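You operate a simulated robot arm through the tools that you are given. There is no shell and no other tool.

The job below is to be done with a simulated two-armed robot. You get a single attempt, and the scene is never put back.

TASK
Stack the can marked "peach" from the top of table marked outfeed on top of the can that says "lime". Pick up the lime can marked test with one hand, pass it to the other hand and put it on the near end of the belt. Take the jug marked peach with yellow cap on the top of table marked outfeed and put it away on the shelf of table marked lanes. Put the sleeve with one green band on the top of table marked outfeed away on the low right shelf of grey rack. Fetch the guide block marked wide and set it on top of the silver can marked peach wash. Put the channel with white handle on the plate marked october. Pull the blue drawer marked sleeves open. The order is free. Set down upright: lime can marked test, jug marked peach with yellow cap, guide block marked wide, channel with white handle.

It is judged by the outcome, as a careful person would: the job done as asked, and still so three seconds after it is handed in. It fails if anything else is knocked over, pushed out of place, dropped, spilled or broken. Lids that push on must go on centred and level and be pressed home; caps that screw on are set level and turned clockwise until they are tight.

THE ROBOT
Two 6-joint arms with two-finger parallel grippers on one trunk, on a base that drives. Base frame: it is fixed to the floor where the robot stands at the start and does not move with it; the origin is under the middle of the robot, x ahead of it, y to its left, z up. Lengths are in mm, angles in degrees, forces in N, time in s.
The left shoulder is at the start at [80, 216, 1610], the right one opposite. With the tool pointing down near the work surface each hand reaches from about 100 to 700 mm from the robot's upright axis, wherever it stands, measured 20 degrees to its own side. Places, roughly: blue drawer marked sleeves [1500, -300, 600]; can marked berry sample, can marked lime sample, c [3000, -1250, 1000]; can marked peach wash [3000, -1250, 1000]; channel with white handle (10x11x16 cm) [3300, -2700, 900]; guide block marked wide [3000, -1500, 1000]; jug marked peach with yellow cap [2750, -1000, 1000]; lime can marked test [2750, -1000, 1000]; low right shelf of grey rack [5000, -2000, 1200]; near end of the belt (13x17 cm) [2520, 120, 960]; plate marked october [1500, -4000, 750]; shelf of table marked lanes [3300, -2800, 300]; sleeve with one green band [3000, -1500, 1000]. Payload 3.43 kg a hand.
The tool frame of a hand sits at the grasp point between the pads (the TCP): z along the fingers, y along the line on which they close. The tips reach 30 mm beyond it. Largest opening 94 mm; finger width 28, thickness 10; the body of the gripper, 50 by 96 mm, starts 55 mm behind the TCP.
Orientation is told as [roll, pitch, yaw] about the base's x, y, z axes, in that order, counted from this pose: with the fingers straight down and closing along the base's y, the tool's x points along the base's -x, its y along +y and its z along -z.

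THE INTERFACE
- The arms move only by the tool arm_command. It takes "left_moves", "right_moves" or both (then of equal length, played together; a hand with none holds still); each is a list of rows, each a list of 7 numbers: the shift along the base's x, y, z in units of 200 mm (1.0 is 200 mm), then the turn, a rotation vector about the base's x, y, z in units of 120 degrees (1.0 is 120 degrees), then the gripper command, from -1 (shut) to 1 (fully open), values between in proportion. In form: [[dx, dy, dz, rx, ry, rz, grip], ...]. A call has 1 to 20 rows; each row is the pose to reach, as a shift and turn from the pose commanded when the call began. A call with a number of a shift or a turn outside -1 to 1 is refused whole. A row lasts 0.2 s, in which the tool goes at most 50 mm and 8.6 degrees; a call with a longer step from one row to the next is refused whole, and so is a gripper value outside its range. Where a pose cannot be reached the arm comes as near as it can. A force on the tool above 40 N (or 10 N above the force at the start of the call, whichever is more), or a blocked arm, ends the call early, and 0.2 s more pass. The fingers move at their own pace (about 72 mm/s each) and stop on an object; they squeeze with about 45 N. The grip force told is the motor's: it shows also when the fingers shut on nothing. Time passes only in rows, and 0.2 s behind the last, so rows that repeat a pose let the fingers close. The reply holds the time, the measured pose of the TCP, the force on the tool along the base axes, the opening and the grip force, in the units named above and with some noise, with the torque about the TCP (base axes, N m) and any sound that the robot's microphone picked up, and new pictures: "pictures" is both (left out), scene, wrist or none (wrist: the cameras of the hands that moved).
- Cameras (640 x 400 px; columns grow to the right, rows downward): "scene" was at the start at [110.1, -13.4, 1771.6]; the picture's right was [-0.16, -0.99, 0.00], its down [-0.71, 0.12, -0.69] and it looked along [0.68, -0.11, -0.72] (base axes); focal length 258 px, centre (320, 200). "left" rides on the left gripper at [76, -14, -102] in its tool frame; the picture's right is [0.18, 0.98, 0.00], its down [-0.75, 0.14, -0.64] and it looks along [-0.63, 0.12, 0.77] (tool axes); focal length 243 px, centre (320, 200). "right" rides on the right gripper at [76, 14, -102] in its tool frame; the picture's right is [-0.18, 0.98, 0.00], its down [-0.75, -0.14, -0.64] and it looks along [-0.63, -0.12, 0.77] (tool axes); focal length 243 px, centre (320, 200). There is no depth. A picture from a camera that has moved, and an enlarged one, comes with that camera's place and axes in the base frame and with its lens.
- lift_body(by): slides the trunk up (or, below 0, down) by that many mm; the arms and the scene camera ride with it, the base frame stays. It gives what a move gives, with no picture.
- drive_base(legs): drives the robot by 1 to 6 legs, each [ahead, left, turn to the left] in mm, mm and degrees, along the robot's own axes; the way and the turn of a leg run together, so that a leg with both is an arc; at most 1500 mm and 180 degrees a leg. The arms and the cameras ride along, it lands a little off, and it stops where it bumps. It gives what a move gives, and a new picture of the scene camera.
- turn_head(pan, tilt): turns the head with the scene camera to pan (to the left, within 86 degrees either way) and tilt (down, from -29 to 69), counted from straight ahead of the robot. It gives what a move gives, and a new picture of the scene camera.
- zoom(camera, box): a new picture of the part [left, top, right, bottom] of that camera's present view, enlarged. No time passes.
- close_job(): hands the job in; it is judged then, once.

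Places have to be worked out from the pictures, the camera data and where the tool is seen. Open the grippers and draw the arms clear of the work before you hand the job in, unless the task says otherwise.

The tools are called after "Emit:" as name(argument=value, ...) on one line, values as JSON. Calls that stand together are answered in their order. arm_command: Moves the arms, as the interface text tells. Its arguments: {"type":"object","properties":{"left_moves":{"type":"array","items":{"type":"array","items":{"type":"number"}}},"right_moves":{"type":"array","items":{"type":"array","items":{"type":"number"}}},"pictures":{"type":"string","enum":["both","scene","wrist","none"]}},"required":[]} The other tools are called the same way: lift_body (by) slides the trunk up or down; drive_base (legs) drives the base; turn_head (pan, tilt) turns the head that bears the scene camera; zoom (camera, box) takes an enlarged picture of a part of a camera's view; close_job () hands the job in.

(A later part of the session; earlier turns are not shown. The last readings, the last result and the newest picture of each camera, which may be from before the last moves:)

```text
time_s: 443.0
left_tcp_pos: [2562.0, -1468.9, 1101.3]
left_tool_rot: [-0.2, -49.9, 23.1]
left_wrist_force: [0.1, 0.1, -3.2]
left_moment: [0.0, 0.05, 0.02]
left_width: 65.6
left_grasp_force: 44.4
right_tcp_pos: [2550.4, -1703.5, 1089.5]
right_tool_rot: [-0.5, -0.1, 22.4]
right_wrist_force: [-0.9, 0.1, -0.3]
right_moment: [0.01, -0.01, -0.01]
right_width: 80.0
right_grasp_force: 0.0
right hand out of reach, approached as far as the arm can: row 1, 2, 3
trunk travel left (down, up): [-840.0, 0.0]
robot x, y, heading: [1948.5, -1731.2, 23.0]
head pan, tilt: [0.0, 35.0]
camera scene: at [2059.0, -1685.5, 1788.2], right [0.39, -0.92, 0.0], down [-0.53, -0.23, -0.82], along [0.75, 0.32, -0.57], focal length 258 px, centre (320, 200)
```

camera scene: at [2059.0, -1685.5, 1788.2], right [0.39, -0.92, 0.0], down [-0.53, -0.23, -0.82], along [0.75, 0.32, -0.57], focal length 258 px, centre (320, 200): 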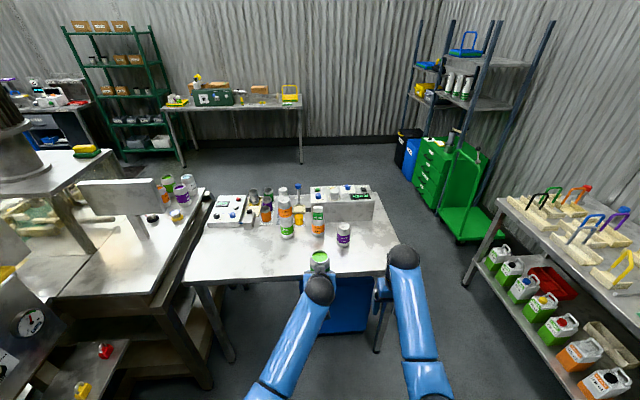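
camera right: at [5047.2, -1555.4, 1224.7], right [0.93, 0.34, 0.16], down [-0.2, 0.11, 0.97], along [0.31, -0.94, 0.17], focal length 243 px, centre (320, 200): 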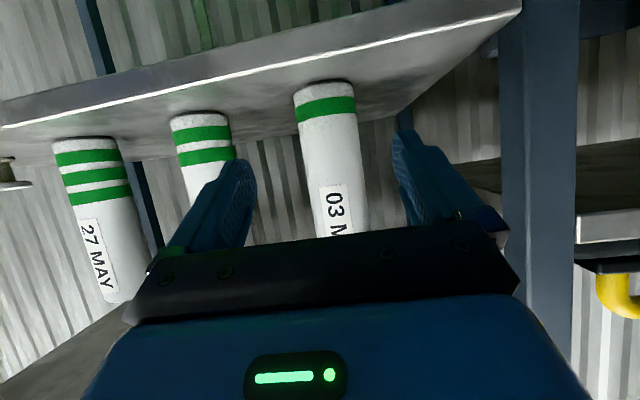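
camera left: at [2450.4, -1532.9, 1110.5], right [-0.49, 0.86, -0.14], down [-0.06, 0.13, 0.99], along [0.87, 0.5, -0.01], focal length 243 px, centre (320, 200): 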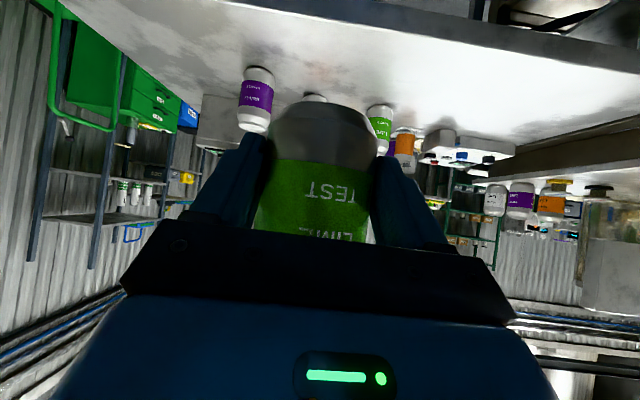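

Next I take it further forward and up, then inward above the can.

Emit:
arm_command(right_moves=[[0.131, 0.075, 0.1, 0, 0, 0, 1], [0.263, 0.149, 0.2, 0, 0, 0, 1], [0.394, 0.224, 0.3, 0, 0, 0, 1], [0.453, 0.34, 0.425, 0, 0, 0, 1], [0.511, 0.456, 0.55, 0, 0, 0, 1], [0.57, 0.572, 0.675, 0, 0, 0, 1], [0.57, 0.572, 0.675, 0, 0, 0, 1]], pictures="both")

```text
time_s: 444.6
left_tcp_pos: [2560.5, -1470.1, 1101.5]
left_tool_rot: [-0.1, -49.9, 23.0]
left_wrist_force: [-0.6, -0.2, -3.9]
left_moment: [0.02, 0.03, -0.03]
left_width: 65.7
left_grasp_force: 45.3
right_tcp_pos: [2660.3, -1588.8, 1224.8]
right_tool_rot: [-0.4, -0.1, 22.3]
right_wrist_force: [-0.1, 0.3, -0.6]
right_moment: [0.0, 0.01, 0.02]
right_width: 93.9
right_grasp_force: 0.0
right hand out of reach, approached as far as the arm can: row 1
trunk travel left (down, up): [-840.0, 0.0]
robot x, y, heading: [1945.7, -1732.1, 23.1]
head pan, tilt: [0.0, 35.0]
camera scene: at [2057.9, -1686.4, 1788.3], right [0.39, -0.92, 0.0], down [-0.53, -0.23, -0.82], along [0.75, 0.32, -0.57], focal length 258 px, centre (320, 200)
camera right: at [2583.6, -1602.9, 1327.8], right [-0.2, 0.98, -0.01], down [0.75, 0.16, 0.64], along [0.63, 0.12, -0.77], focal length 243 px, centre (320, 200)
```

scene: 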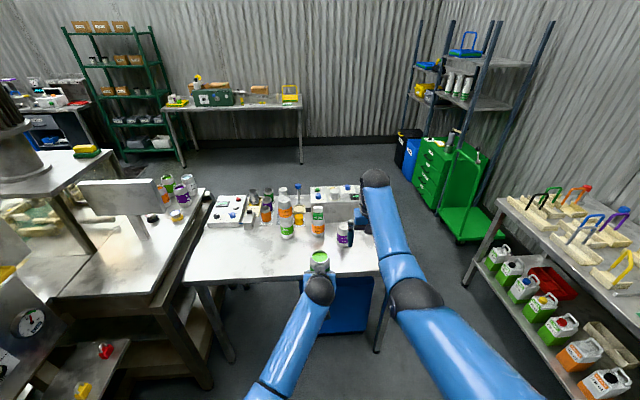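
right: 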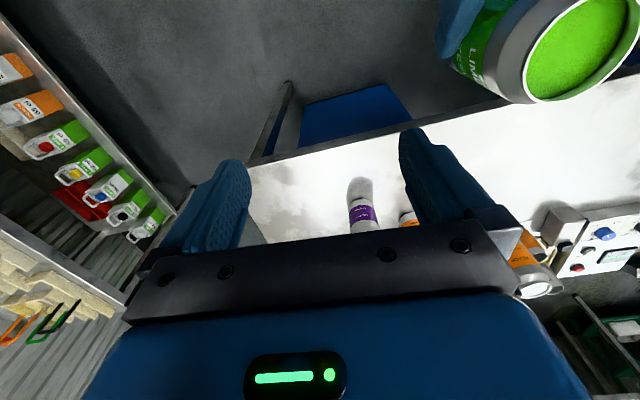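

The wrist camera places the can's open top at (2575, -1462). I move the right hand in directly above it.

Emit:
arm_command(right_moves=[[-0.09, 0.2, 0.02, 0, 0, 0, 1], [-0.178, 0.413, 0.02, 0, 0, 0, 1], [-0.3, 0.525, 0.01, 0, 0, 0, 1], [-0.4265, 0.6315, 0, 0, 0, 0.005, 1], [-0.4265, 0.6315, 0, 0, 0, 0.005, 1]], pictures="both")

```text
time_s: 445.8
left_tcp_pos: [2561.1, -1468.0, 1101.7]
left_tool_rot: [-0.2, -50.0, 23.3]
left_wrist_force: [0.2, -0.6, -3.4]
left_moment: [-0.02, 0.07, -0.01]
left_width: 65.6
left_grasp_force: 45.2
right_tcp_pos: [2575.0, -1462.3, 1226.0]
right_tool_rot: [-0.4, 0.0, 22.8]
right_wrist_force: [-0.4, -0.9, -0.7]
right_moment: [-0.03, 0.01, 0.03]
right_width: 94.2
right_grasp_force: 0.1
trunk travel left (down, up): [-840.0, 0.0]
robot x, y, heading: [1946.8, -1730.6, 23.3]
head pan, tilt: [0.0, 35.0]
camera scene: at [2057.8, -1685.4, 1788.3], right [0.39, -0.92, 0.0], down [-0.53, -0.23, -0.82], along [0.75, 0.32, -0.57], focal length 258 px, centre (320, 200)
camera right: at [2498.7, -1476.5, 1328.5], right [-0.21, 0.98, -0.01], down [0.75, 0.17, 0.64], along [0.63, 0.13, -0.77], focal length 243 px, centre (320, 200)
```

scene: 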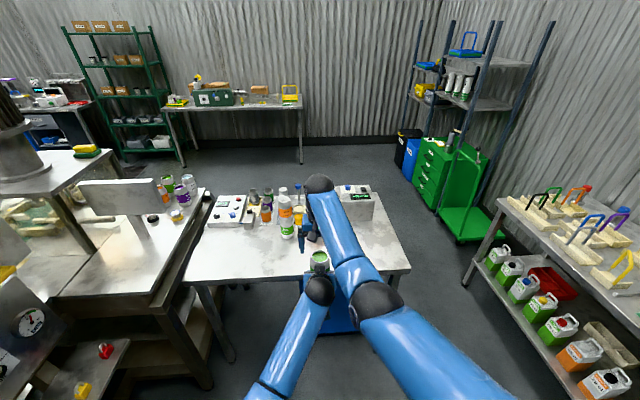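
right: 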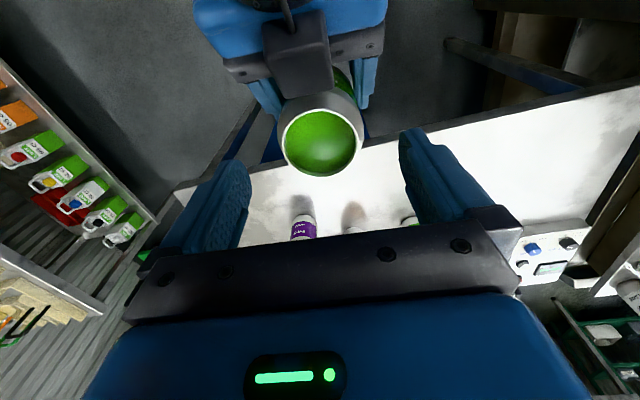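

The can's rim is under the right hand, about 4 mm nearer to me than the axis. I trim that and descend with open jaws around its top.

Emit:
arm_command(right_moves=[[-0.018, -0.008, -0.1, 0, 0, 0, 1], [-0.018, -0.008, -0.22, 0, 0, 0, 1], [-0.018, -0.008, -0.3, 0, 0, 0, 1], [-0.018, -0.008, -0.345, 0, 0, 0, 1], [-0.018, -0.008, -0.345, 0, 0, 0, 1]], pictures="both")

Emit:
zoom(camera="scene", box=[260, 180, 420, 310])

Emit:
zoom(camera="left", box=[0, 0, 640, 400])

```text
time_s: 447.0
left_tcp_pos: [2560.4, -1469.3, 1102.4]
left_tool_rot: [-0.1, -50.0, 23.1]
left_wrist_force: [0.3, -0.4, -3.2]
left_moment: [0.0, 0.07, -0.01]
left_width: 65.5
left_grasp_force: 45.0
right_tcp_pos: [2572.4, -1463.2, 1155.3]
right_tool_rot: [-0.6, 0.1, 23.0]
right_wrist_force: [0.3, 0.8, 0.1]
right_moment: [-0.01, 0.01, 0.02]
right_width: 94.0
right_grasp_force: 0.1
trunk travel left (down, up): [-840.0, 0.0]
robot x, y, heading: [1946.8, -1732.4, 23.2]
head pan, tilt: [0.0, 35.0]
camera scene: at [2057.6, -1686.2, 1788.3], right [0.39, -0.92, 0.0], down [-0.53, -0.23, -0.82], along [0.75, 0.32, -0.57], focal length 258 px, centre (320, 200)
camera right: at [2496.4, -1478.3, 1257.4], right [-0.21, 0.98, -0.01], down [0.75, 0.17, 0.64], along [0.63, 0.13, -0.77], focal length 243 px, centre (320, 200)
```

scene: 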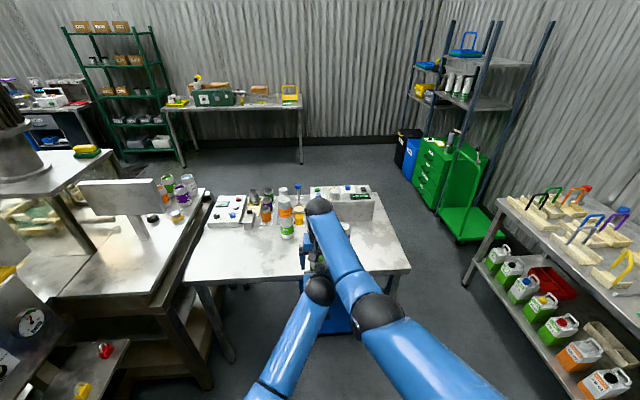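
right: 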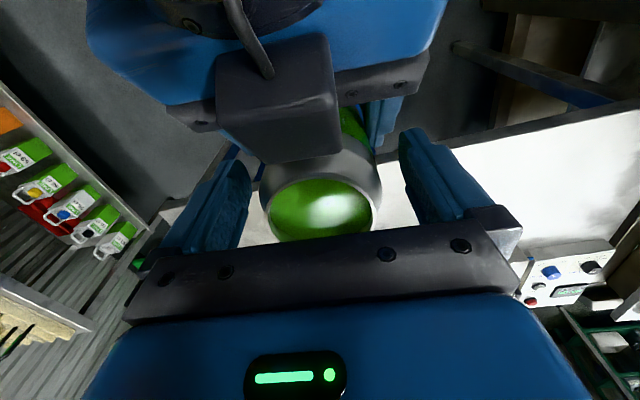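

```text
3.08 times, centred on (340, 245) of scene
camera zoom: at [2057.6, -1686.2, 1788.3], right [0.39, -0.92, 0.0], down [-0.53, -0.23, -0.82], along [0.75, 0.32, -0.57], focal length 793 px, centre (258, 62)
```

zoom: 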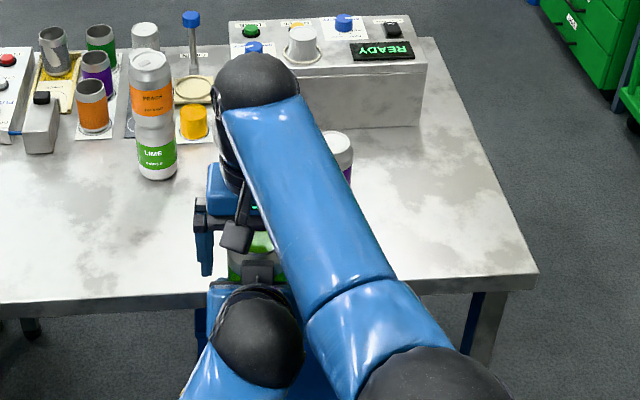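

```text
1.00 times, centred on (320, 200) of left (not enlarged: the box is as wide or as high as the picture)
camera zoom: at [2450.0, -1532.4, 1110.8], right [-0.49, 0.86, -0.14], down [-0.06, 0.13, 0.99], along [0.87, 0.5, -0.01], focal length 243 px, centre (320, 200)
```

zoom: 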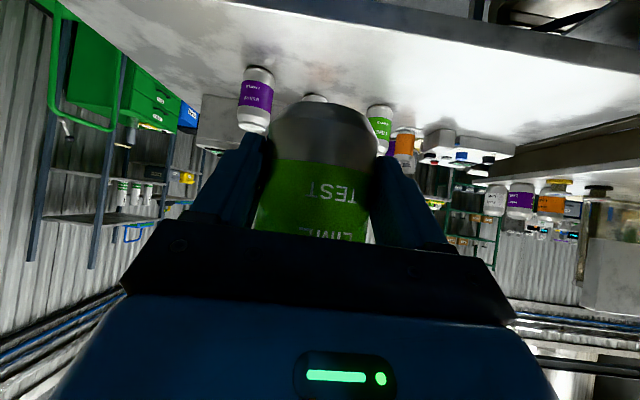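

The right jaws straddle the can's upper part, centred. I close the right hand while the left still holds.

Emit:
arm_command(right_moves=[[0, 0, 0, 0, 0, 0, 0.6], [0, 0, 0, 0, 0, 0, 0.4], [0, 0, 0, 0, 0, 0, -1], [0, 0, 0, 0, 0, 0, -1], [0, 0, 0, 0, 0, 0, -1]], pictures="wrist")

```text
time_s: 448.2
left_tcp_pos: [2560.3, -1469.6, 1100.6]
left_tool_rot: [-0.1, -49.9, 23.2]
left_wrist_force: [-5.0, 4.1, -2.1]
left_moment: [-0.25, -0.25, 0.07]
left_width: 65.6
left_grasp_force: 44.7
right_tcp_pos: [2572.4, -1463.9, 1154.7]
right_tool_rot: [-0.4, -0.1, 22.9]
right_wrist_force: [4.2, -4.8, 0.6]
right_moment: [0.02, 0.06, 0.03]
right_width: 67.9
right_grasp_force: 45.0
trunk travel left (down, up): [-840.0, 0.0]
robot x, y, heading: [1948.2, -1735.0, 23.1]
head pan, tilt: [0.0, 35.0]
camera right: at [2496.9, -1478.5, 1257.4], right [-0.21, 0.98, -0.01], down [0.75, 0.17, 0.64], along [0.63, 0.13, -0.77], focal length 243 px, centre (320, 200)
```

right: 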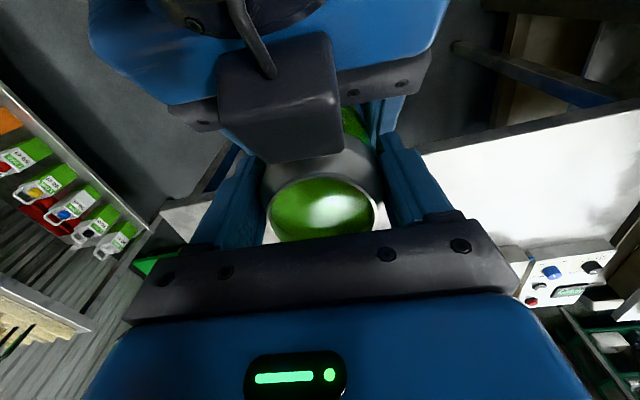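

The right hand holds the can (68 mm, 45 N). Now the left hand opens and withdraws straight back.

Emit:
arm_command(left_moves=[[0, 0, 0, 0, 0, 0, 0.3], [0, 0, 0, 0, 0, 0, 0.9], [0, 0, 0, 0, 0, 0, 1], [0, 0, 0, 0, 0, 0, 1], [-0.06, -0.026, 0, 0, 0, 0, 1], [-0.18, -0.077, 0, 0, 0, 0, 1], [-0.34, -0.146, 0, 0, 0, 0, 1], [-0.5, -0.214, 0, 0, 0, 0, 1]], pictures="both")

```text
time_s: 450.0
left_tcp_pos: [2462.4, -1512.5, 1102.3]
left_tool_rot: [-0.1, -50.0, 23.3]
left_wrist_force: [-0.4, 0.9, -0.4]
left_moment: [0.02, 0.0, -0.01]
left_width: 93.8
left_grasp_force: 0.0
right_tcp_pos: [2570.7, -1462.2, 1155.5]
right_tool_rot: [-0.5, 0.0, 22.9]
right_wrist_force: [0.1, 1.0, 0.5]
right_moment: [0.0, 0.02, 0.02]
right_width: 68.0
right_grasp_force: 44.6
trunk travel left (down, up): [-840.0, 0.0]
robot x, y, heading: [1948.9, -1732.9, 23.1]
head pan, tilt: [0.0, 35.0]
camera scene: at [2056.0, -1686.4, 1788.5], right [0.39, -0.92, 0.0], down [-0.53, -0.23, -0.82], along [0.75, 0.32, -0.57], focal length 258 px, centre (320, 200)
camera left: at [2351.1, -1575.3, 1110.8], right [-0.49, 0.86, -0.14], down [-0.06, 0.13, 0.99], along [0.87, 0.5, -0.01], focal length 243 px, centre (320, 200)
```

scene: 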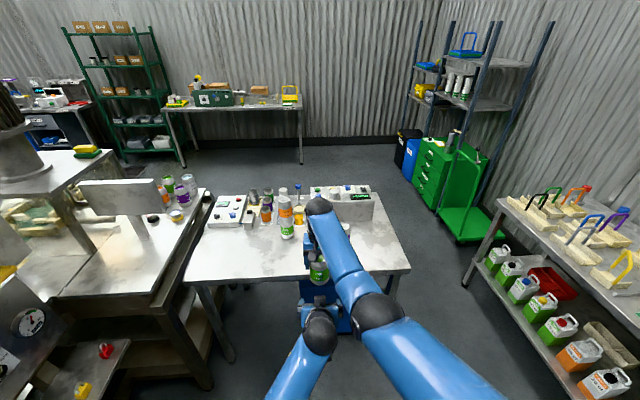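
left: 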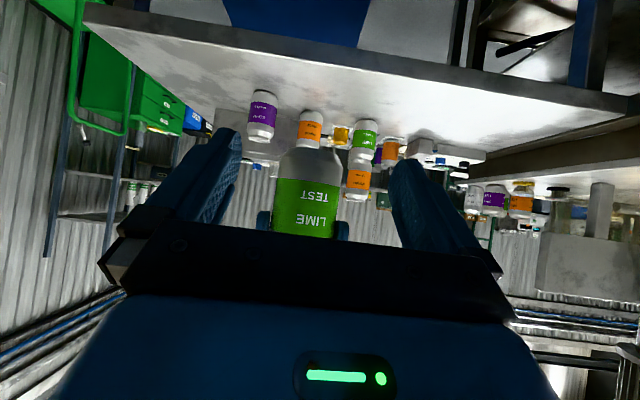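

The can has passed to the right hand. I bring the left hand clear to its own side, pointing down, and re-check the right hand's load.

Emit:
arm_command(left_moves=[[-0.12, 0.1, -0.03, -0.0234, 0.0547, 0, 1], [-0.26, 0.19, -0.07, -0.0469, 0.1094, 0, 1], [-0.4, 0.28, -0.11, -0.0703, 0.1641, 0, 0], [-0.54, 0.37, -0.15, -0.0937, 0.2189, 0, -1], [-0.68, 0.465, -0.19, -0.1171, 0.2736, 0, -1], [-0.815, 0.56, -0.23, -0.1406, 0.3283, 0, -1], [-0.95, 0.65, -0.27, -0.164, 0.383, 0, -1]], pictures="both")

Emit:
zoom(camera="right", box=[0, 0, 640, 400])

Emit:
zoom(camera="scene", box=[260, 190, 388, 320])

```text
time_s: 451.6
left_tcp_pos: [2272.7, -1379.6, 1045.3]
left_tool_rot: [-0.2, 0.0, 23.1]
left_wrist_force: [-0.1, 0.1, 0.0]
left_moment: [0.01, -0.01, -0.01]
left_width: 0.2
left_grasp_force: 32.9
right_tcp_pos: [2571.7, -1463.6, 1155.0]
right_tool_rot: [-0.5, 0.1, 23.0]
right_wrist_force: [0.4, -0.5, 0.4]
right_moment: [-0.01, 0.01, -0.02]
right_width: 68.2
right_grasp_force: 45.0
trunk travel left (down, up): [-840.0, 0.0]
robot x, y, heading: [1948.0, -1733.5, 23.1]
head pan, tilt: [0.0, 35.0]
camera scene: at [2057.8, -1685.2, 1788.3], right [0.39, -0.92, 0.0], down [-0.53, -0.23, -0.82], along [0.75, 0.32, -0.57], focal length 258 px, centre (320, 200)
camera left: at [2208.1, -1422.9, 1149.0], right [-0.56, 0.83, 0.0], down [0.64, 0.43, 0.64], along [0.54, 0.35, -0.77], focal length 243 px, centre (320, 200)
```

scene: 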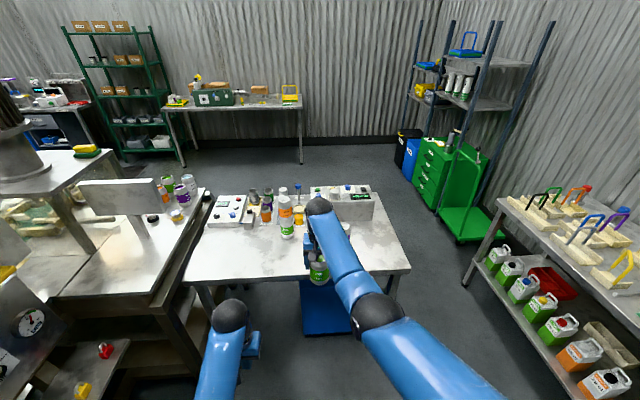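
left: 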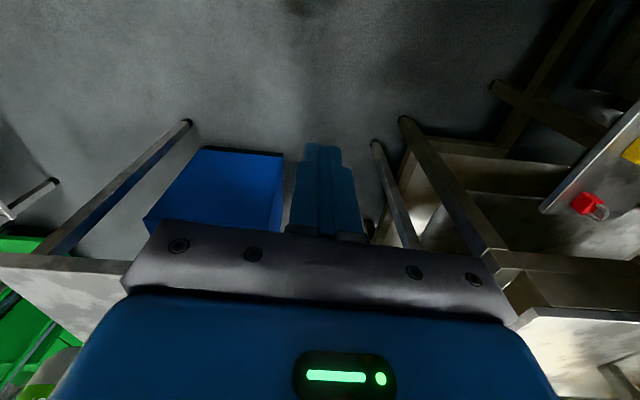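

```text
1.00 times, centred on (320, 200) of right (not enlarged: the box is as wide or as high as the picture)
camera zoom: at [2496.5, -1477.5, 1257.4], right [-0.21, 0.98, -0.01], down [0.75, 0.17, 0.64], along [0.63, 0.13, -0.77], focal length 243 px, centre (320, 200)
```

zoom: 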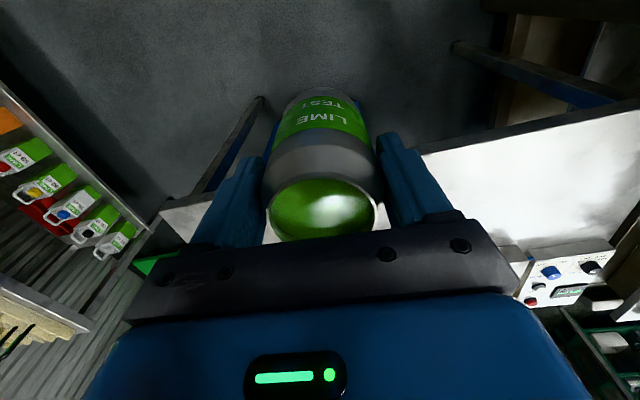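

```text
3.08 times, centred on (324, 255) of scene
camera zoom: at [2057.8, -1685.2, 1788.3], right [0.39, -0.92, 0.0], down [-0.53, -0.23, -0.82], along [0.75, 0.32, -0.57], focal length 793 px, centre (308, 31)
```

zoom: 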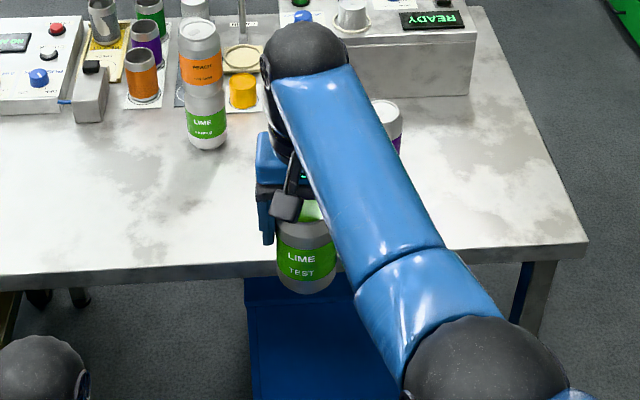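

The can is securely in the right hand. I carry it through the corridor and round to the open floor before the belt's near end.

Emit:
drive_base(legs=[[0, -775, 0.4], [1500, 0, 0], [750, 0, 0]])

Emit:
drive_base(legs=[[0, 1100, 0], [0, 0, 180]])

Emit:
turn_head(pan=-40, tilt=30)

```text
time_s: 466.5
left_tcp_pos: [4672.3, -1224.8, 1046.4]
left_tool_rot: [-0.1, -0.3, 21.9]
left_wrist_force: [-0.1, 0.4, 0.0]
left_moment: [-0.01, -0.03, -0.01]
left_width: 0.1
left_grasp_force: 33.4
right_tcp_pos: [4969.4, -1315.0, 1154.5]
right_tool_rot: [-0.5, 0.0, 21.7]
right_wrist_force: [0.0, 0.4, -3.5]
right_moment: [-0.04, 0.02, -0.02]
right_width: 67.6
right_grasp_force: 44.9
trunk travel left (down, up): [-840.0, 0.0]
robot x, y, heading: [4341.2, -1573.3, 22.1]
head pan, tilt: [0.0, 35.0]
camera scene: at [4450.3, -1526.0, 1788.5], right [0.37, -0.93, 0.0], down [-0.53, -0.21, -0.82], along [0.76, 0.31, -0.57], focal length 258 px, centre (320, 200)
```

scene: 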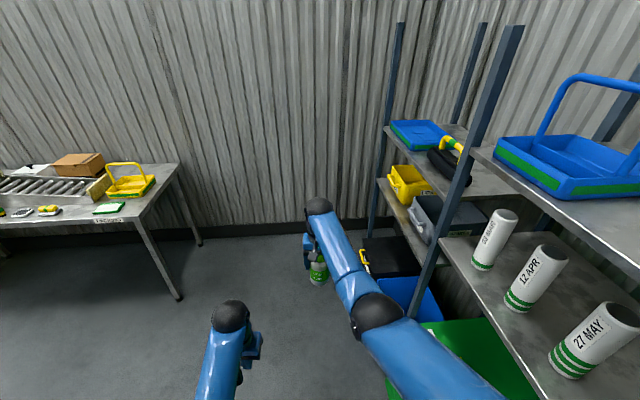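

```text
time_s: 479.3
left_tcp_pos: [3607.9, -934.1, 1045.0]
left_tool_rot: [-0.2, -0.2, -157.6]
left_wrist_force: [0.2, -1.1, 0.4]
left_moment: [0.03, -0.02, 0.0]
left_width: 0.0
left_grasp_force: 33.4
right_tcp_pos: [3310.2, -846.8, 1154.3]
right_tool_rot: [-0.5, 0.0, -157.9]
right_wrist_force: [-0.1, 0.3, -3.3]
right_moment: [0.03, -0.03, 0.01]
right_width: 68.1
right_grasp_force: 44.9
trunk travel left (down, up): [-840.0, 0.0]
robot x, y, heading: [3937.5, -583.3, -157.6]
head pan, tilt: [0.0, 35.0]
camera scene: at [3828.3, -631.8, 1788.3], right [-0.38, 0.92, 0.0], down [0.53, 0.22, -0.82], along [-0.76, -0.31, -0.57], focal length 258 px, centre (320, 200)
```

scene: 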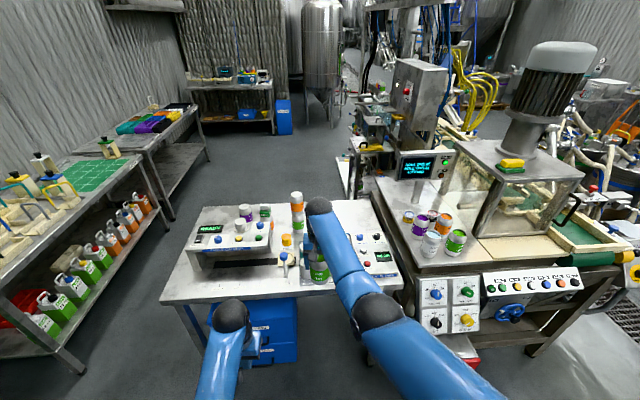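

```text
time_s: 480.4
left_tcp_pos: [3608.3, -934.7, 1044.7]
left_tool_rot: [-0.2, -0.2, -157.6]
left_wrist_force: [0.9, -0.1, 0.1]
left_moment: [0.01, 0.0, 0.01]
left_width: 0.0
left_grasp_force: 33.2
right_tcp_pos: [3310.3, -846.9, 1154.9]
right_tool_rot: [-0.6, 0.0, -157.8]
right_wrist_force: [0.0, 0.5, -3.7]
right_moment: [0.01, -0.02, 0.03]
right_width: 67.9
right_grasp_force: 45.5
trunk travel left (down, up): [-840.0, 0.0]
robot x, y, heading: [3938.9, -584.9, -157.6]
head pan, tilt: [-40.0, 30.0]
camera scene: at [3823.5, -571.2, 1796.1], right [0.3, 0.95, 0.0], down [0.48, -0.15, -0.87], along [-0.83, 0.26, -0.5], focal length 258 px, centre (320, 200)
```

scene: 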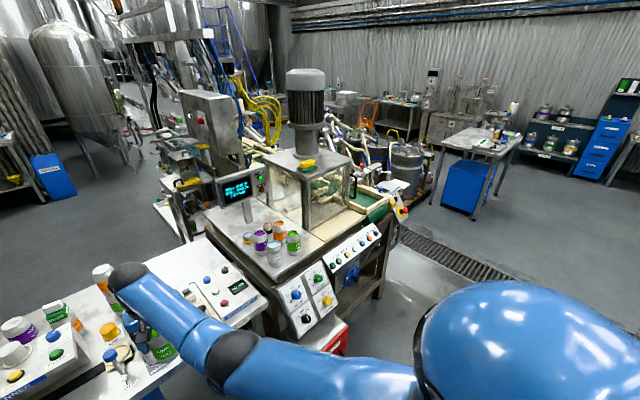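

The can travelled well (3.4 N load steady). I strafe right along the machine's end toward the belt.

Emit:
drive_base(legs=[[0, -1200, 1.0]])

Emit:
turn_head(pan=0, tilt=40)

Emit:
zoom(camera="scene", box=[200, 60, 456, 220])

```text
time_s: 486.5
left_tcp_pos: [3140.2, 173.3, 1045.4]
left_tool_rot: [-0.3, -0.2, -156.0]
left_wrist_force: [0.3, -0.9, 0.1]
left_moment: [0.01, 0.02, 0.01]
left_width: 0.0
left_grasp_force: 33.2
right_tcp_pos: [2837.5, 251.9, 1155.7]
right_tool_rot: [-0.6, 0.0, -156.2]
right_wrist_force: [-0.5, -0.5, -4.2]
right_moment: [0.03, -0.03, 0.04]
right_width: 67.9
right_grasp_force: 45.0
trunk travel left (down, up): [-840.0, 0.0]
robot x, y, heading: [3457.9, 531.5, -156.1]
head pan, tilt: [-40.0, 30.0]
camera scene: at [3344.6, 540.9, 1796.2], right [0.28, 0.96, 0.0], down [0.48, -0.14, -0.87], along [-0.83, 0.24, -0.5], focal length 258 px, centre (320, 200)
```

scene: 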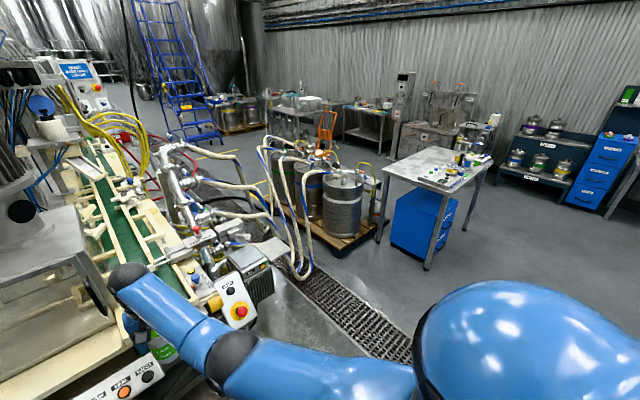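

```text
time_s: 487.6
left_tcp_pos: [3138.8, 173.7, 1045.5]
left_tool_rot: [-0.2, -0.2, -156.1]
left_wrist_force: [-0.2, -0.3, 0.4]
left_moment: [-0.02, 0.01, 0.04]
left_width: 0.1
left_grasp_force: 32.7
right_tcp_pos: [2838.8, 251.8, 1154.8]
right_tool_rot: [-0.6, 0.1, -156.3]
right_wrist_force: [-0.4, -0.1, -3.6]
right_moment: [0.01, -0.01, 0.01]
right_width: 67.9
right_grasp_force: 45.1
trunk travel left (down, up): [-840.0, 0.0]
robot x, y, heading: [3459.8, 529.9, -156.0]
head pan, tilt: [0.0, 40.0]
camera scene: at [3353.0, 483.0, 1780.8], right [-0.41, 0.91, 0.0], down [0.59, 0.26, -0.77], along [-0.7, -0.31, -0.64], focal length 258 px, centre (320, 200)
```

scene: 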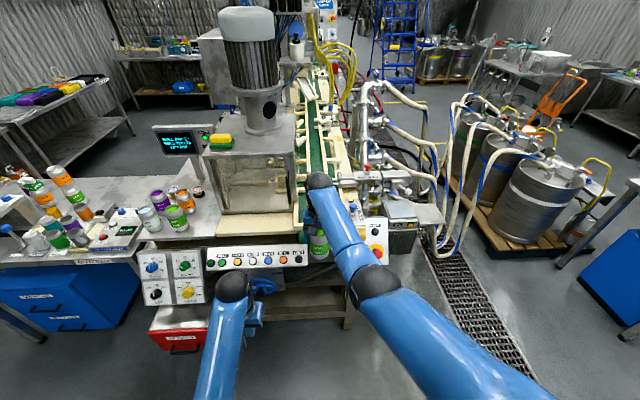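

```text
2.50 times, centred on (328, 140) of scene
camera zoom: at [3353.0, 483.0, 1780.8], right [-0.41, 0.91, 0.0], down [0.59, 0.26, -0.77], along [-0.7, -0.31, -0.64], focal length 645 px, centre (300, 350)
```

zoom: 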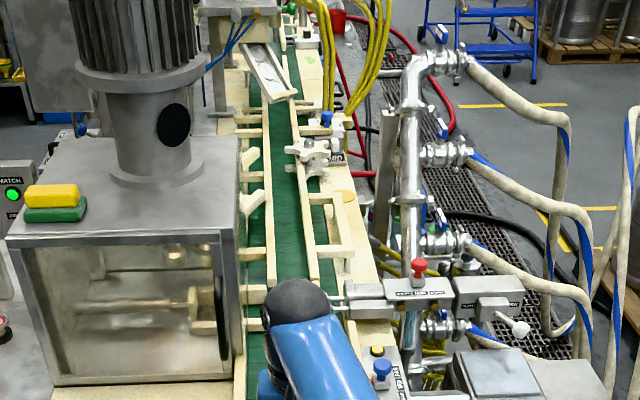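

The belt is straight ahead but hidden by my arm. I move the can 150 mm to the right and look at the belt's end.

Emit:
arm_command(right_moves=[[-0.075, 0.17, 0.0, 0, 0, 0, -1], [-0.15, 0.34, 0.0, 0, 0, 0, -1], [-0.23, 0.51, 0.0, 0, 0, 0, -1], [-0.305, 0.685, 0.0, 0, 0, 0, -1]], pictures="scene")

Emit:
zoom(camera="scene", box=[240, 120, 432, 270])

```text
time_s: 488.6
left_tcp_pos: [3138.6, 174.8, 1045.6]
left_tool_rot: [-0.1, -0.2, -156.1]
left_wrist_force: [0.4, -0.5, 0.3]
left_moment: [0.02, -0.03, 0.06]
left_width: 0.0
left_grasp_force: 33.2
right_tcp_pos: [2775.5, 390.6, 1152.0]
right_tool_rot: [-0.4, 0.1, -156.2]
right_wrist_force: [1.0, 1.1, -3.3]
right_moment: [0.02, -0.04, 0.02]
right_width: 68.1
right_grasp_force: 45.0
trunk travel left (down, up): [-840.0, 0.0]
robot x, y, heading: [3459.4, 528.9, -155.9]
head pan, tilt: [0.0, 40.0]
camera scene: at [3352.5, 484.4, 1780.8], right [-0.41, 0.91, 0.0], down [0.59, 0.26, -0.77], along [-0.7, -0.31, -0.64], focal length 258 px, centre (320, 200)
```

scene: 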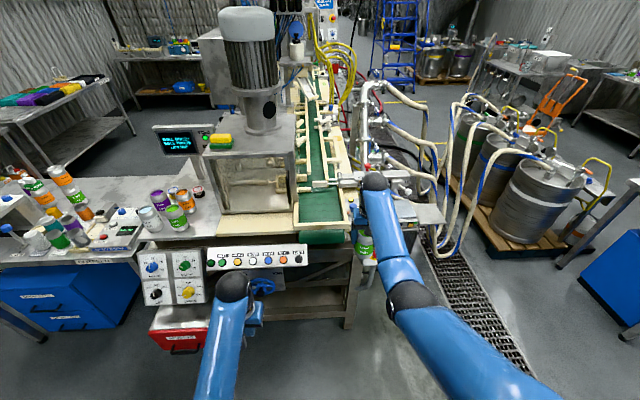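

```text
2.67 times, centred on (336, 195) of scene
camera zoom: at [3352.5, 484.4, 1780.8], right [-0.41, 0.91, 0.0], down [0.59, 0.26, -0.77], along [-0.7, -0.31, -0.64], focal length 688 px, centre (277, 213)
```

zoom: 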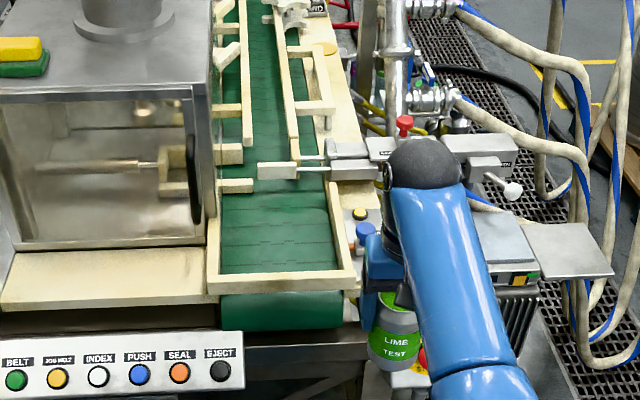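

The fenced belt end is clear, centred about (2522, 118) in agreement with the given place. I bring the can back to the centre line and drive forward over the end rail.

Emit:
arm_command(right_moves=[[0.075, -0.17, 0.0, 0, 0, 0, -1], [0.15, -0.34, 0.0, 0, 0, 0, -1], [0.23, -0.51, 0.0, 0, 0, 0, -1], [0.305, -0.685, 0.01, 0, 0, 0, -1], [0.305, -0.685, 0.01, 0, 0, 0, -1]], pictures="none")

Emit:
drive_base(legs=[[200, 0, 0]])

Emit:
zoom(camera="right", box=[0, 0, 640, 400])

```text
time_s: 489.8
left_tcp_pos: [3139.4, 173.7, 1045.2]
left_tool_rot: [-0.2, -0.1, -156.0]
left_wrist_force: [-0.1, -0.2, -0.4]
left_moment: [-0.01, 0.02, -0.02]
left_width: 0.0
left_grasp_force: 32.3
right_tcp_pos: [2835.5, 250.5, 1155.4]
right_tool_rot: [-0.4, 0.1, -156.4]
right_wrist_force: [-0.3, -0.1, -3.5]
right_moment: [0.02, -0.03, 0.02]
right_width: 68.1
right_grasp_force: 45.5
trunk travel left (down, up): [-840.0, 0.0]
robot x, y, heading: [3455.1, 530.1, -156.0]
head pan, tilt: [0.0, 40.0]
```

```text
time_s: 491.4
left_tcp_pos: [2960.0, 95.6, 1047.4]
left_tool_rot: [-0.2, -0.4, -156.2]
left_wrist_force: [0.9, 0.5, 0.1]
left_moment: [0.0, 0.01, 0.0]
left_width: 0.0
left_grasp_force: 32.7
right_tcp_pos: [2657.3, 173.5, 1158.8]
right_tool_rot: [-0.5, -0.2, -156.4]
right_wrist_force: [0.3, 0.0, -3.0]
right_moment: [-0.03, 0.02, 0.02]
right_width: 67.9
right_grasp_force: 44.9
trunk travel left (down, up): [-840.0, 0.0]
robot x, y, heading: [3281.6, 449.3, -156.1]
head pan, tilt: [0.0, 40.0]
camera scene: at [3177.7, 405.5, 1781.3], right [-0.4, 0.91, 0.0], down [0.59, 0.26, -0.77], along [-0.7, -0.31, -0.64], focal length 258 px, centre (320, 200)
```

scene: 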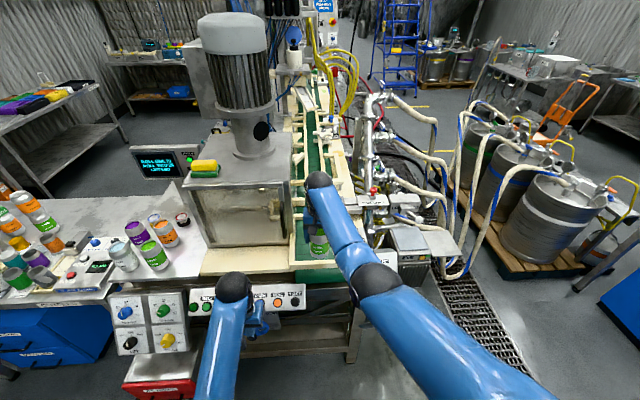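

```text
1.00 times, centred on (320, 200) of right (not enlarged: the box is as wide or as high as the picture)
camera zoom: at [2734.5, 191.9, 1261.4], right [0.23, -0.97, -0.01], down [-0.74, -0.18, 0.65], along [-0.63, -0.14, -0.76], focal length 243 px, centre (320, 200)
```

zoom: 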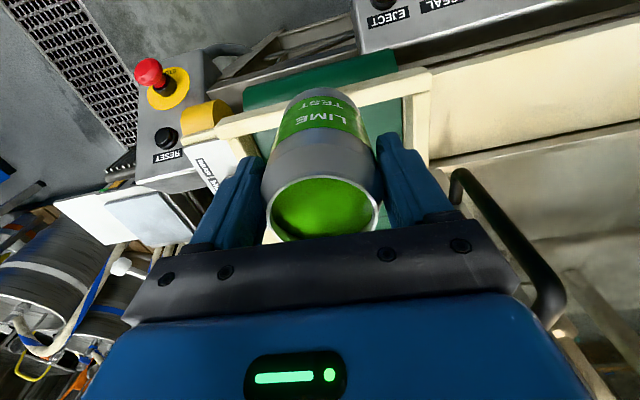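

I continue the remaining 143 mm and then check from the wrist camera.

Emit:
drive_base(legs=[[140, -3, 0]])

Emit:
zoom(camera="right", box=[0, 0, 640, 400])

Emit:
zoom(camera="scene", box=[220, 140, 412, 300])

```text
time_s: 492.7
left_tcp_pos: [2832.1, 39.6, 1047.5]
left_tool_rot: [-0.2, -0.4, -155.9]
left_wrist_force: [0.8, 0.6, 0.1]
left_moment: [0.01, 0.01, 0.0]
left_width: 0.1
left_grasp_force: 33.8
right_tcp_pos: [2529.5, 116.4, 1159.6]
right_tool_rot: [-0.5, -0.2, -155.8]
right_wrist_force: [-0.8, 0.1, -4.1]
right_moment: [0.01, -0.01, -0.01]
right_width: 68.1
right_grasp_force: 45.4
trunk travel left (down, up): [-840.0, 0.0]
robot x, y, heading: [3148.6, 395.1, -155.7]
head pan, tilt: [0.0, 40.0]
camera scene: at [3049.2, 350.4, 1781.4], right [-0.41, 0.91, 0.0], down [0.58, 0.26, -0.77], along [-0.7, -0.31, -0.64], focal length 258 px, centre (320, 200)
```

scene: 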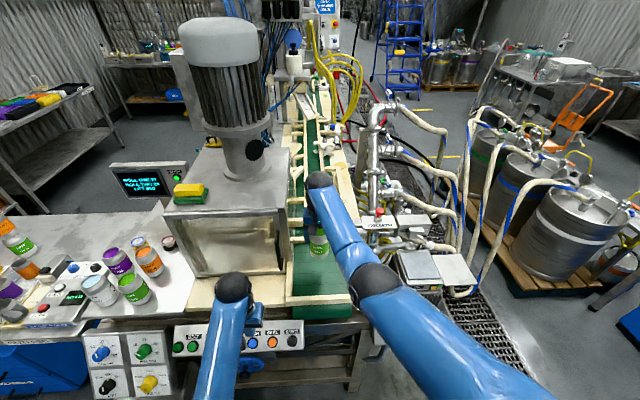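

```text
1.00 times, centred on (320, 200) of right (not enlarged: the box is as wide or as high as the picture)
camera zoom: at [2607.0, 134.2, 1261.9], right [0.23, -0.97, -0.01], down [-0.74, -0.18, 0.65], along [-0.63, -0.14, -0.76], focal length 243 px, centre (320, 200)
```

zoom: 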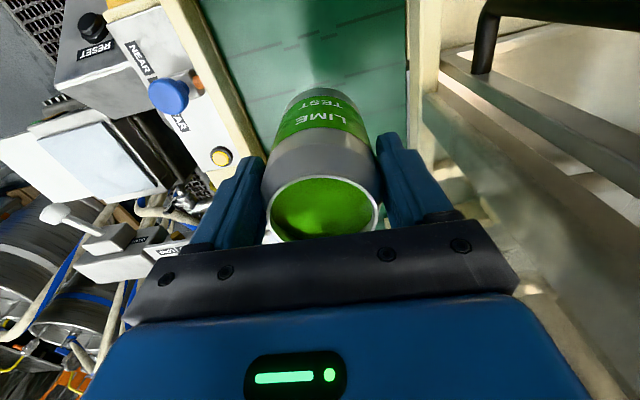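

```text
2.50 times, centred on (316, 220) of scene
camera zoom: at [3049.2, 350.4, 1781.4], right [-0.41, 0.91, 0.0], down [0.58, 0.26, -0.77], along [-0.7, -0.31, -0.64], focal length 645 px, centre (330, 150)
```

zoom: 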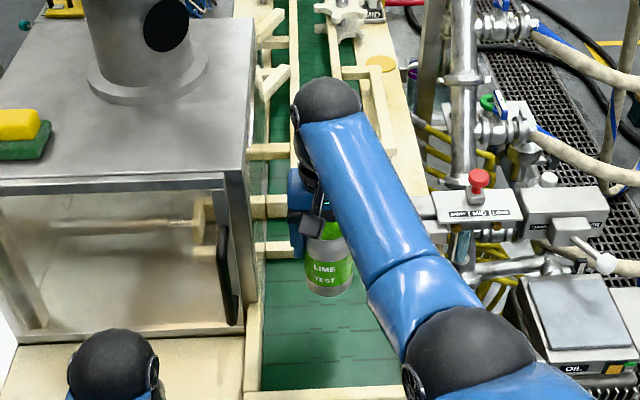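

The drop point lies mid-belt between the gate and the end rail. I lower the can 80 mm, then continue in small steps to contact.

Emit:
arm_command(right_moves=[[0, 0, -0.12, 0, 0, 0, -1], [0, 0, -0.26, 0, 0, 0, -1], [0, 0, -0.4, 0, 0, 0, -1], [0, 0, -0.4, 0, 0, 0, -1]], pictures="both")

Emit:
zoom(camera="scene", box=[252, 170, 380, 300])

```text
time_s: 493.7
left_tcp_pos: [2827.7, 38.1, 1045.3]
left_tool_rot: [-0.3, -0.2, -155.8]
left_wrist_force: [-0.5, -0.5, 0.2]
left_moment: [-0.05, -0.05, -0.01]
left_width: 0.1
left_grasp_force: 33.6
right_tcp_pos: [2524.3, 115.3, 1073.7]
right_tool_rot: [-0.5, 0.2, -156.0]
right_wrist_force: [-0.3, -0.2, -3.4]
right_moment: [0.01, -0.05, 0.0]
right_width: 68.0
right_grasp_force: 45.2
trunk travel left (down, up): [-840.0, 0.0]
robot x, y, heading: [3147.0, 397.3, -155.8]
head pan, tilt: [0.0, 40.0]
camera scene: at [3039.6, 346.2, 1780.5], right [-0.41, 0.91, 0.0], down [0.59, 0.26, -0.76], along [-0.7, -0.31, -0.64], focal length 258 px, centre (320, 200)
camera right: at [2600.3, 133.0, 1177.4], right [0.23, -0.97, -0.01], down [-0.75, -0.18, 0.64], along [-0.63, -0.14, -0.77], focal length 243 px, centre (320, 200)
```

scene: 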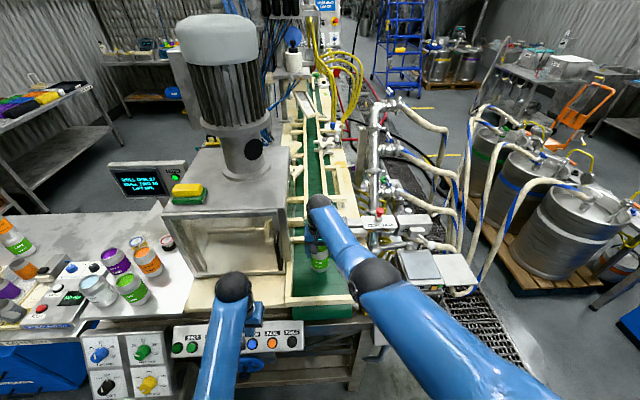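
right: 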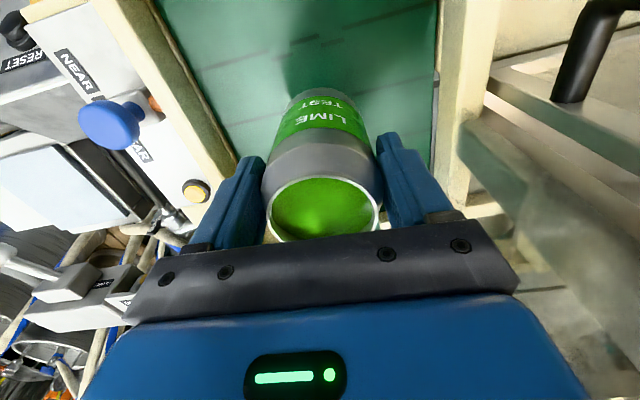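

```text
3.08 times, centred on (316, 235) of scene
camera zoom: at [3039.6, 346.2, 1780.5], right [-0.41, 0.91, 0.0], down [0.59, 0.26, -0.76], along [-0.7, -0.31, -0.64], focal length 793 px, centre (332, 92)
```

zoom: 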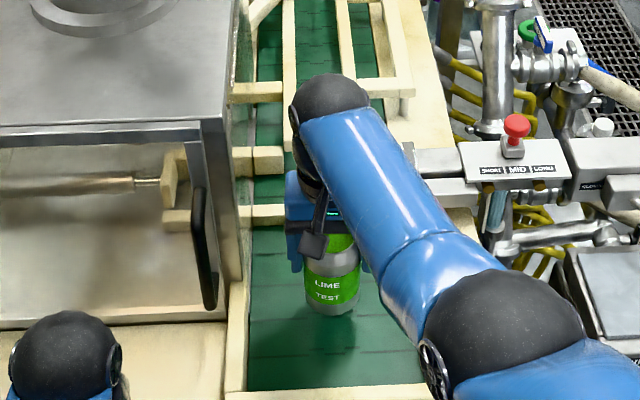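

The can is near the belt. I go down in small steps watching the force.

Emit:
arm_command(right_moves=[[0, 0, -0.02, 0, 0, 0, -1], [0, 0, -0.035, 0, 0, 0, -1], [0, 0, -0.035, 0, 0, 0, -1]], pictures="none")

Emit:
arm_command(right_moves=[[0, 0, -0.012, 0, 0, 0, -1], [0, 0, -0.02, 0, 0, 0, -1], [0, 0, -0.02, 0, 0, 0, -1]], pictures="none")

Emit:
arm_command(right_moves=[[0, 0, -0.012, 0, 0, 0, -1], [0, 0, -0.02, 0, 0, 0, -1], [0, 0, -0.02, 0, 0, 0, -1]], pictures="none")

```text
time_s: 494.5
left_tcp_pos: [2830.0, 38.5, 1045.6]
left_tool_rot: [-0.2, 0.0, -155.9]
left_wrist_force: [-0.4, 0.7, -0.4]
left_moment: [0.02, -0.01, 0.04]
left_width: 0.0
left_grasp_force: 33.3
right_tcp_pos: [2525.3, 114.8, 1069.0]
right_tool_rot: [-0.5, 0.1, -156.0]
right_wrist_force: [0.4, -1.0, -3.8]
right_moment: [0.03, -0.01, -0.03]
right_width: 67.9
right_grasp_force: 45.2
trunk travel left (down, up): [-840.0, 0.0]
robot x, y, heading: [3149.3, 395.4, -156.1]
head pan, tilt: [0.0, 40.0]
```

```text
time_s: 495.3
left_tcp_pos: [2829.9, 36.9, 1044.2]
left_tool_rot: [-0.2, -0.2, -155.9]
left_wrist_force: [0.0, 1.1, -0.1]
left_moment: [-0.01, 0.0, -0.04]
left_width: 0.0
left_grasp_force: 33.1
right_tcp_pos: [2525.4, 115.5, 1064.7]
right_tool_rot: [-0.5, 0.1, -156.0]
right_wrist_force: [0.5, 0.4, -3.4]
right_moment: [0.0, -0.02, 0.03]
right_width: 67.8
right_grasp_force: 44.8
trunk travel left (down, up): [-840.0, 0.0]
robot x, y, heading: [3148.6, 396.5, -156.1]
head pan, tilt: [0.0, 40.0]
```

```text
time_s: 496.1
left_tcp_pos: [2829.5, 38.4, 1046.1]
left_tool_rot: [-0.2, -0.2, -155.9]
left_wrist_force: [0.4, -0.3, -0.5]
left_moment: [0.01, 0.0, 0.0]
left_width: 0.1
left_grasp_force: 33.3
right_tcp_pos: [2527.0, 114.0, 1060.8]
right_tool_rot: [-0.6, 0.0, -156.0]
right_wrist_force: [-1.4, 0.0, -3.3]
right_moment: [0.01, -0.07, 0.01]
right_width: 67.8
right_grasp_force: 44.3
trunk travel left (down, up): [-840.0, 0.0]
robot x, y, heading: [3149.1, 396.5, -155.8]
head pan, tilt: [0.0, 40.0]
```

No contact yet at z 1061. I keep stepping down.

Emit:
arm_command(right_moves=[[0, 0, -0.012, 0, 0, 0, -1], [0, 0, -0.018, 0, 0, 0, -1], [0, 0, -0.018, 0, 0, 0, -1]], pictures="none")

Emit:
arm_command(right_moves=[[0, 0, -0.012, 0, 0, 0, -1], [0, 0, -0.018, 0, 0, 0, -1], [0, 0, -0.018, 0, 0, 0, -1]], pictures="none")

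Emit:
zoom(camera="scene", box=[262, 220, 358, 310])

```text
time_s: 496.9
left_tcp_pos: [2828.4, 37.5, 1046.2]
left_tool_rot: [-0.2, -0.1, -155.9]
left_wrist_force: [0.4, -0.8, -0.8]
left_moment: [0.0, -0.03, 0.02]
left_width: 0.2
left_grasp_force: 33.4
right_tcp_pos: [2528.2, 115.9, 1058.3]
right_tool_rot: [-0.4, 0.0, -155.9]
right_wrist_force: [-0.1, -0.5, -2.8]
right_moment: [0.02, -0.03, 0.01]
right_width: 67.9
right_grasp_force: 45.3
trunk travel left (down, up): [-840.0, 0.0]
robot x, y, heading: [3150.1, 398.3, -156.0]
head pan, tilt: [0.0, 40.0]
```

```text
time_s: 497.7
left_tcp_pos: [2829.4, 38.0, 1044.8]
left_tool_rot: [-0.2, -0.1, -155.9]
left_wrist_force: [0.0, -0.8, 0.0]
left_moment: [0.0, 0.02, 0.0]
left_width: 0.0
left_grasp_force: 32.7
right_tcp_pos: [2527.7, 115.7, 1056.1]
right_tool_rot: [-0.5, 0.1, -156.0]
right_wrist_force: [0.5, -1.2, -2.8]
right_moment: [0.02, -0.07, -0.02]
right_width: 67.7
right_grasp_force: 44.8
trunk travel left (down, up): [-840.0, 0.0]
robot x, y, heading: [3147.5, 393.4, -155.9]
head pan, tilt: [0.0, 40.0]
```

```text
4.44 times, centred on (310, 265) of scene
camera zoom: at [3041.9, 347.3, 1780.8], right [-0.41, 0.91, 0.0], down [0.59, 0.26, -0.77], along [-0.7, -0.31, -0.64], focal length 1146 px, centre (364, -89)
```

zoom: 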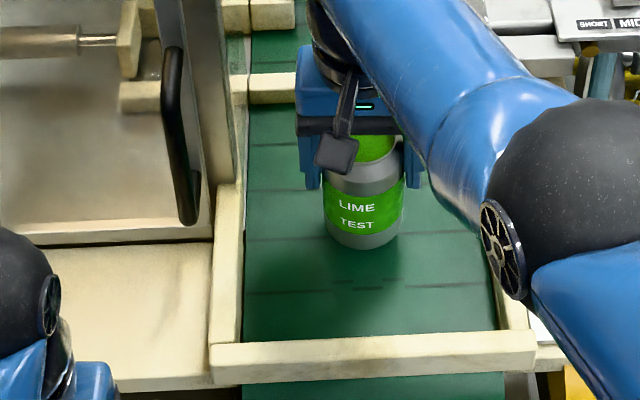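

A small gap remains under the can, so the belt is a little lower than assumed. I continue in 4 mm steps.

Emit:
arm_command(right_moves=[[0, 0, -0.012, 0, 0, 0, -1], [0, 0, -0.022, 0, 0, 0, -1], [0, 0, -0.022, 0, 0, 0, -1]], pictures="none")

Emit:
arm_command(right_moves=[[0, 0, -0.012, 0, 0, 0, -1], [0, 0, -0.022, 0, 0, 0, -1], [0, 0, -0.022, 0, 0, 0, -1]], pictures="none")

Emit:
arm_command(right_moves=[[0, 0, -0.012, 0, 0, 0, -1], [0, 0, -0.022, 0, 0, 0, -1], [0, 0, -0.022, 0, 0, 0, -1]], pictures="none")

```text
time_s: 498.5
left_tcp_pos: [2829.7, 38.0, 1044.4]
left_tool_rot: [-0.2, -0.1, -155.9]
left_wrist_force: [-0.5, -1.1, -0.4]
left_moment: [0.0, 0.03, -0.01]
left_width: 0.0
left_grasp_force: 32.3
right_tcp_pos: [2530.1, 119.2, 1051.4]
right_tool_rot: [-0.5, 0.1, -156.0]
right_wrist_force: [0.2, -0.5, -4.0]
right_moment: [0.01, -0.03, 0.0]
right_width: 67.8
right_grasp_force: 44.8
right hand out of reach, approached as far as the arm can: row 1, 2, 3
trunk travel left (down, up): [-840.0, 0.0]
robot x, y, heading: [3149.6, 392.3, -155.9]
head pan, tilt: [0.0, 40.0]
```

```text
time_s: 499.3
left_tcp_pos: [2829.0, 38.5, 1045.8]
left_tool_rot: [-0.2, -0.2, -155.9]
left_wrist_force: [0.2, 0.2, 0.0]
left_moment: [0.0, 0.03, -0.01]
left_width: 0.1
left_grasp_force: 32.8
right_tcp_pos: [2531.0, 118.3, 1046.6]
right_tool_rot: [-0.5, 0.1, -156.1]
right_wrist_force: [-0.9, -0.6, -4.2]
right_moment: [0.07, -0.04, -0.01]
right_width: 67.9
right_grasp_force: 45.0
trunk travel left (down, up): [-840.0, 0.0]
robot x, y, heading: [3149.2, 394.0, -155.7]
head pan, tilt: [0.0, 40.0]
```

```text
time_s: 500.1
left_tcp_pos: [2831.1, 39.2, 1045.3]
left_tool_rot: [-0.3, -0.2, -155.9]
left_wrist_force: [0.0, 0.5, -0.4]
left_moment: [-0.03, -0.03, -0.04]
left_width: 0.1
left_grasp_force: 33.2
right_tcp_pos: [2531.3, 119.0, 1047.0]
right_tool_rot: [-0.4, -0.2, -156.1]
right_wrist_force: [-4.1, -1.5, 11.2]
right_moment: [-0.28, 0.09, -0.01]
right_width: 67.8
right_grasp_force: 45.1
trunk travel left (down, up): [-840.0, 0.0]
robot x, y, heading: [3146.2, 395.2, -155.6]
head pan, tilt: [0.0, 40.0]
```

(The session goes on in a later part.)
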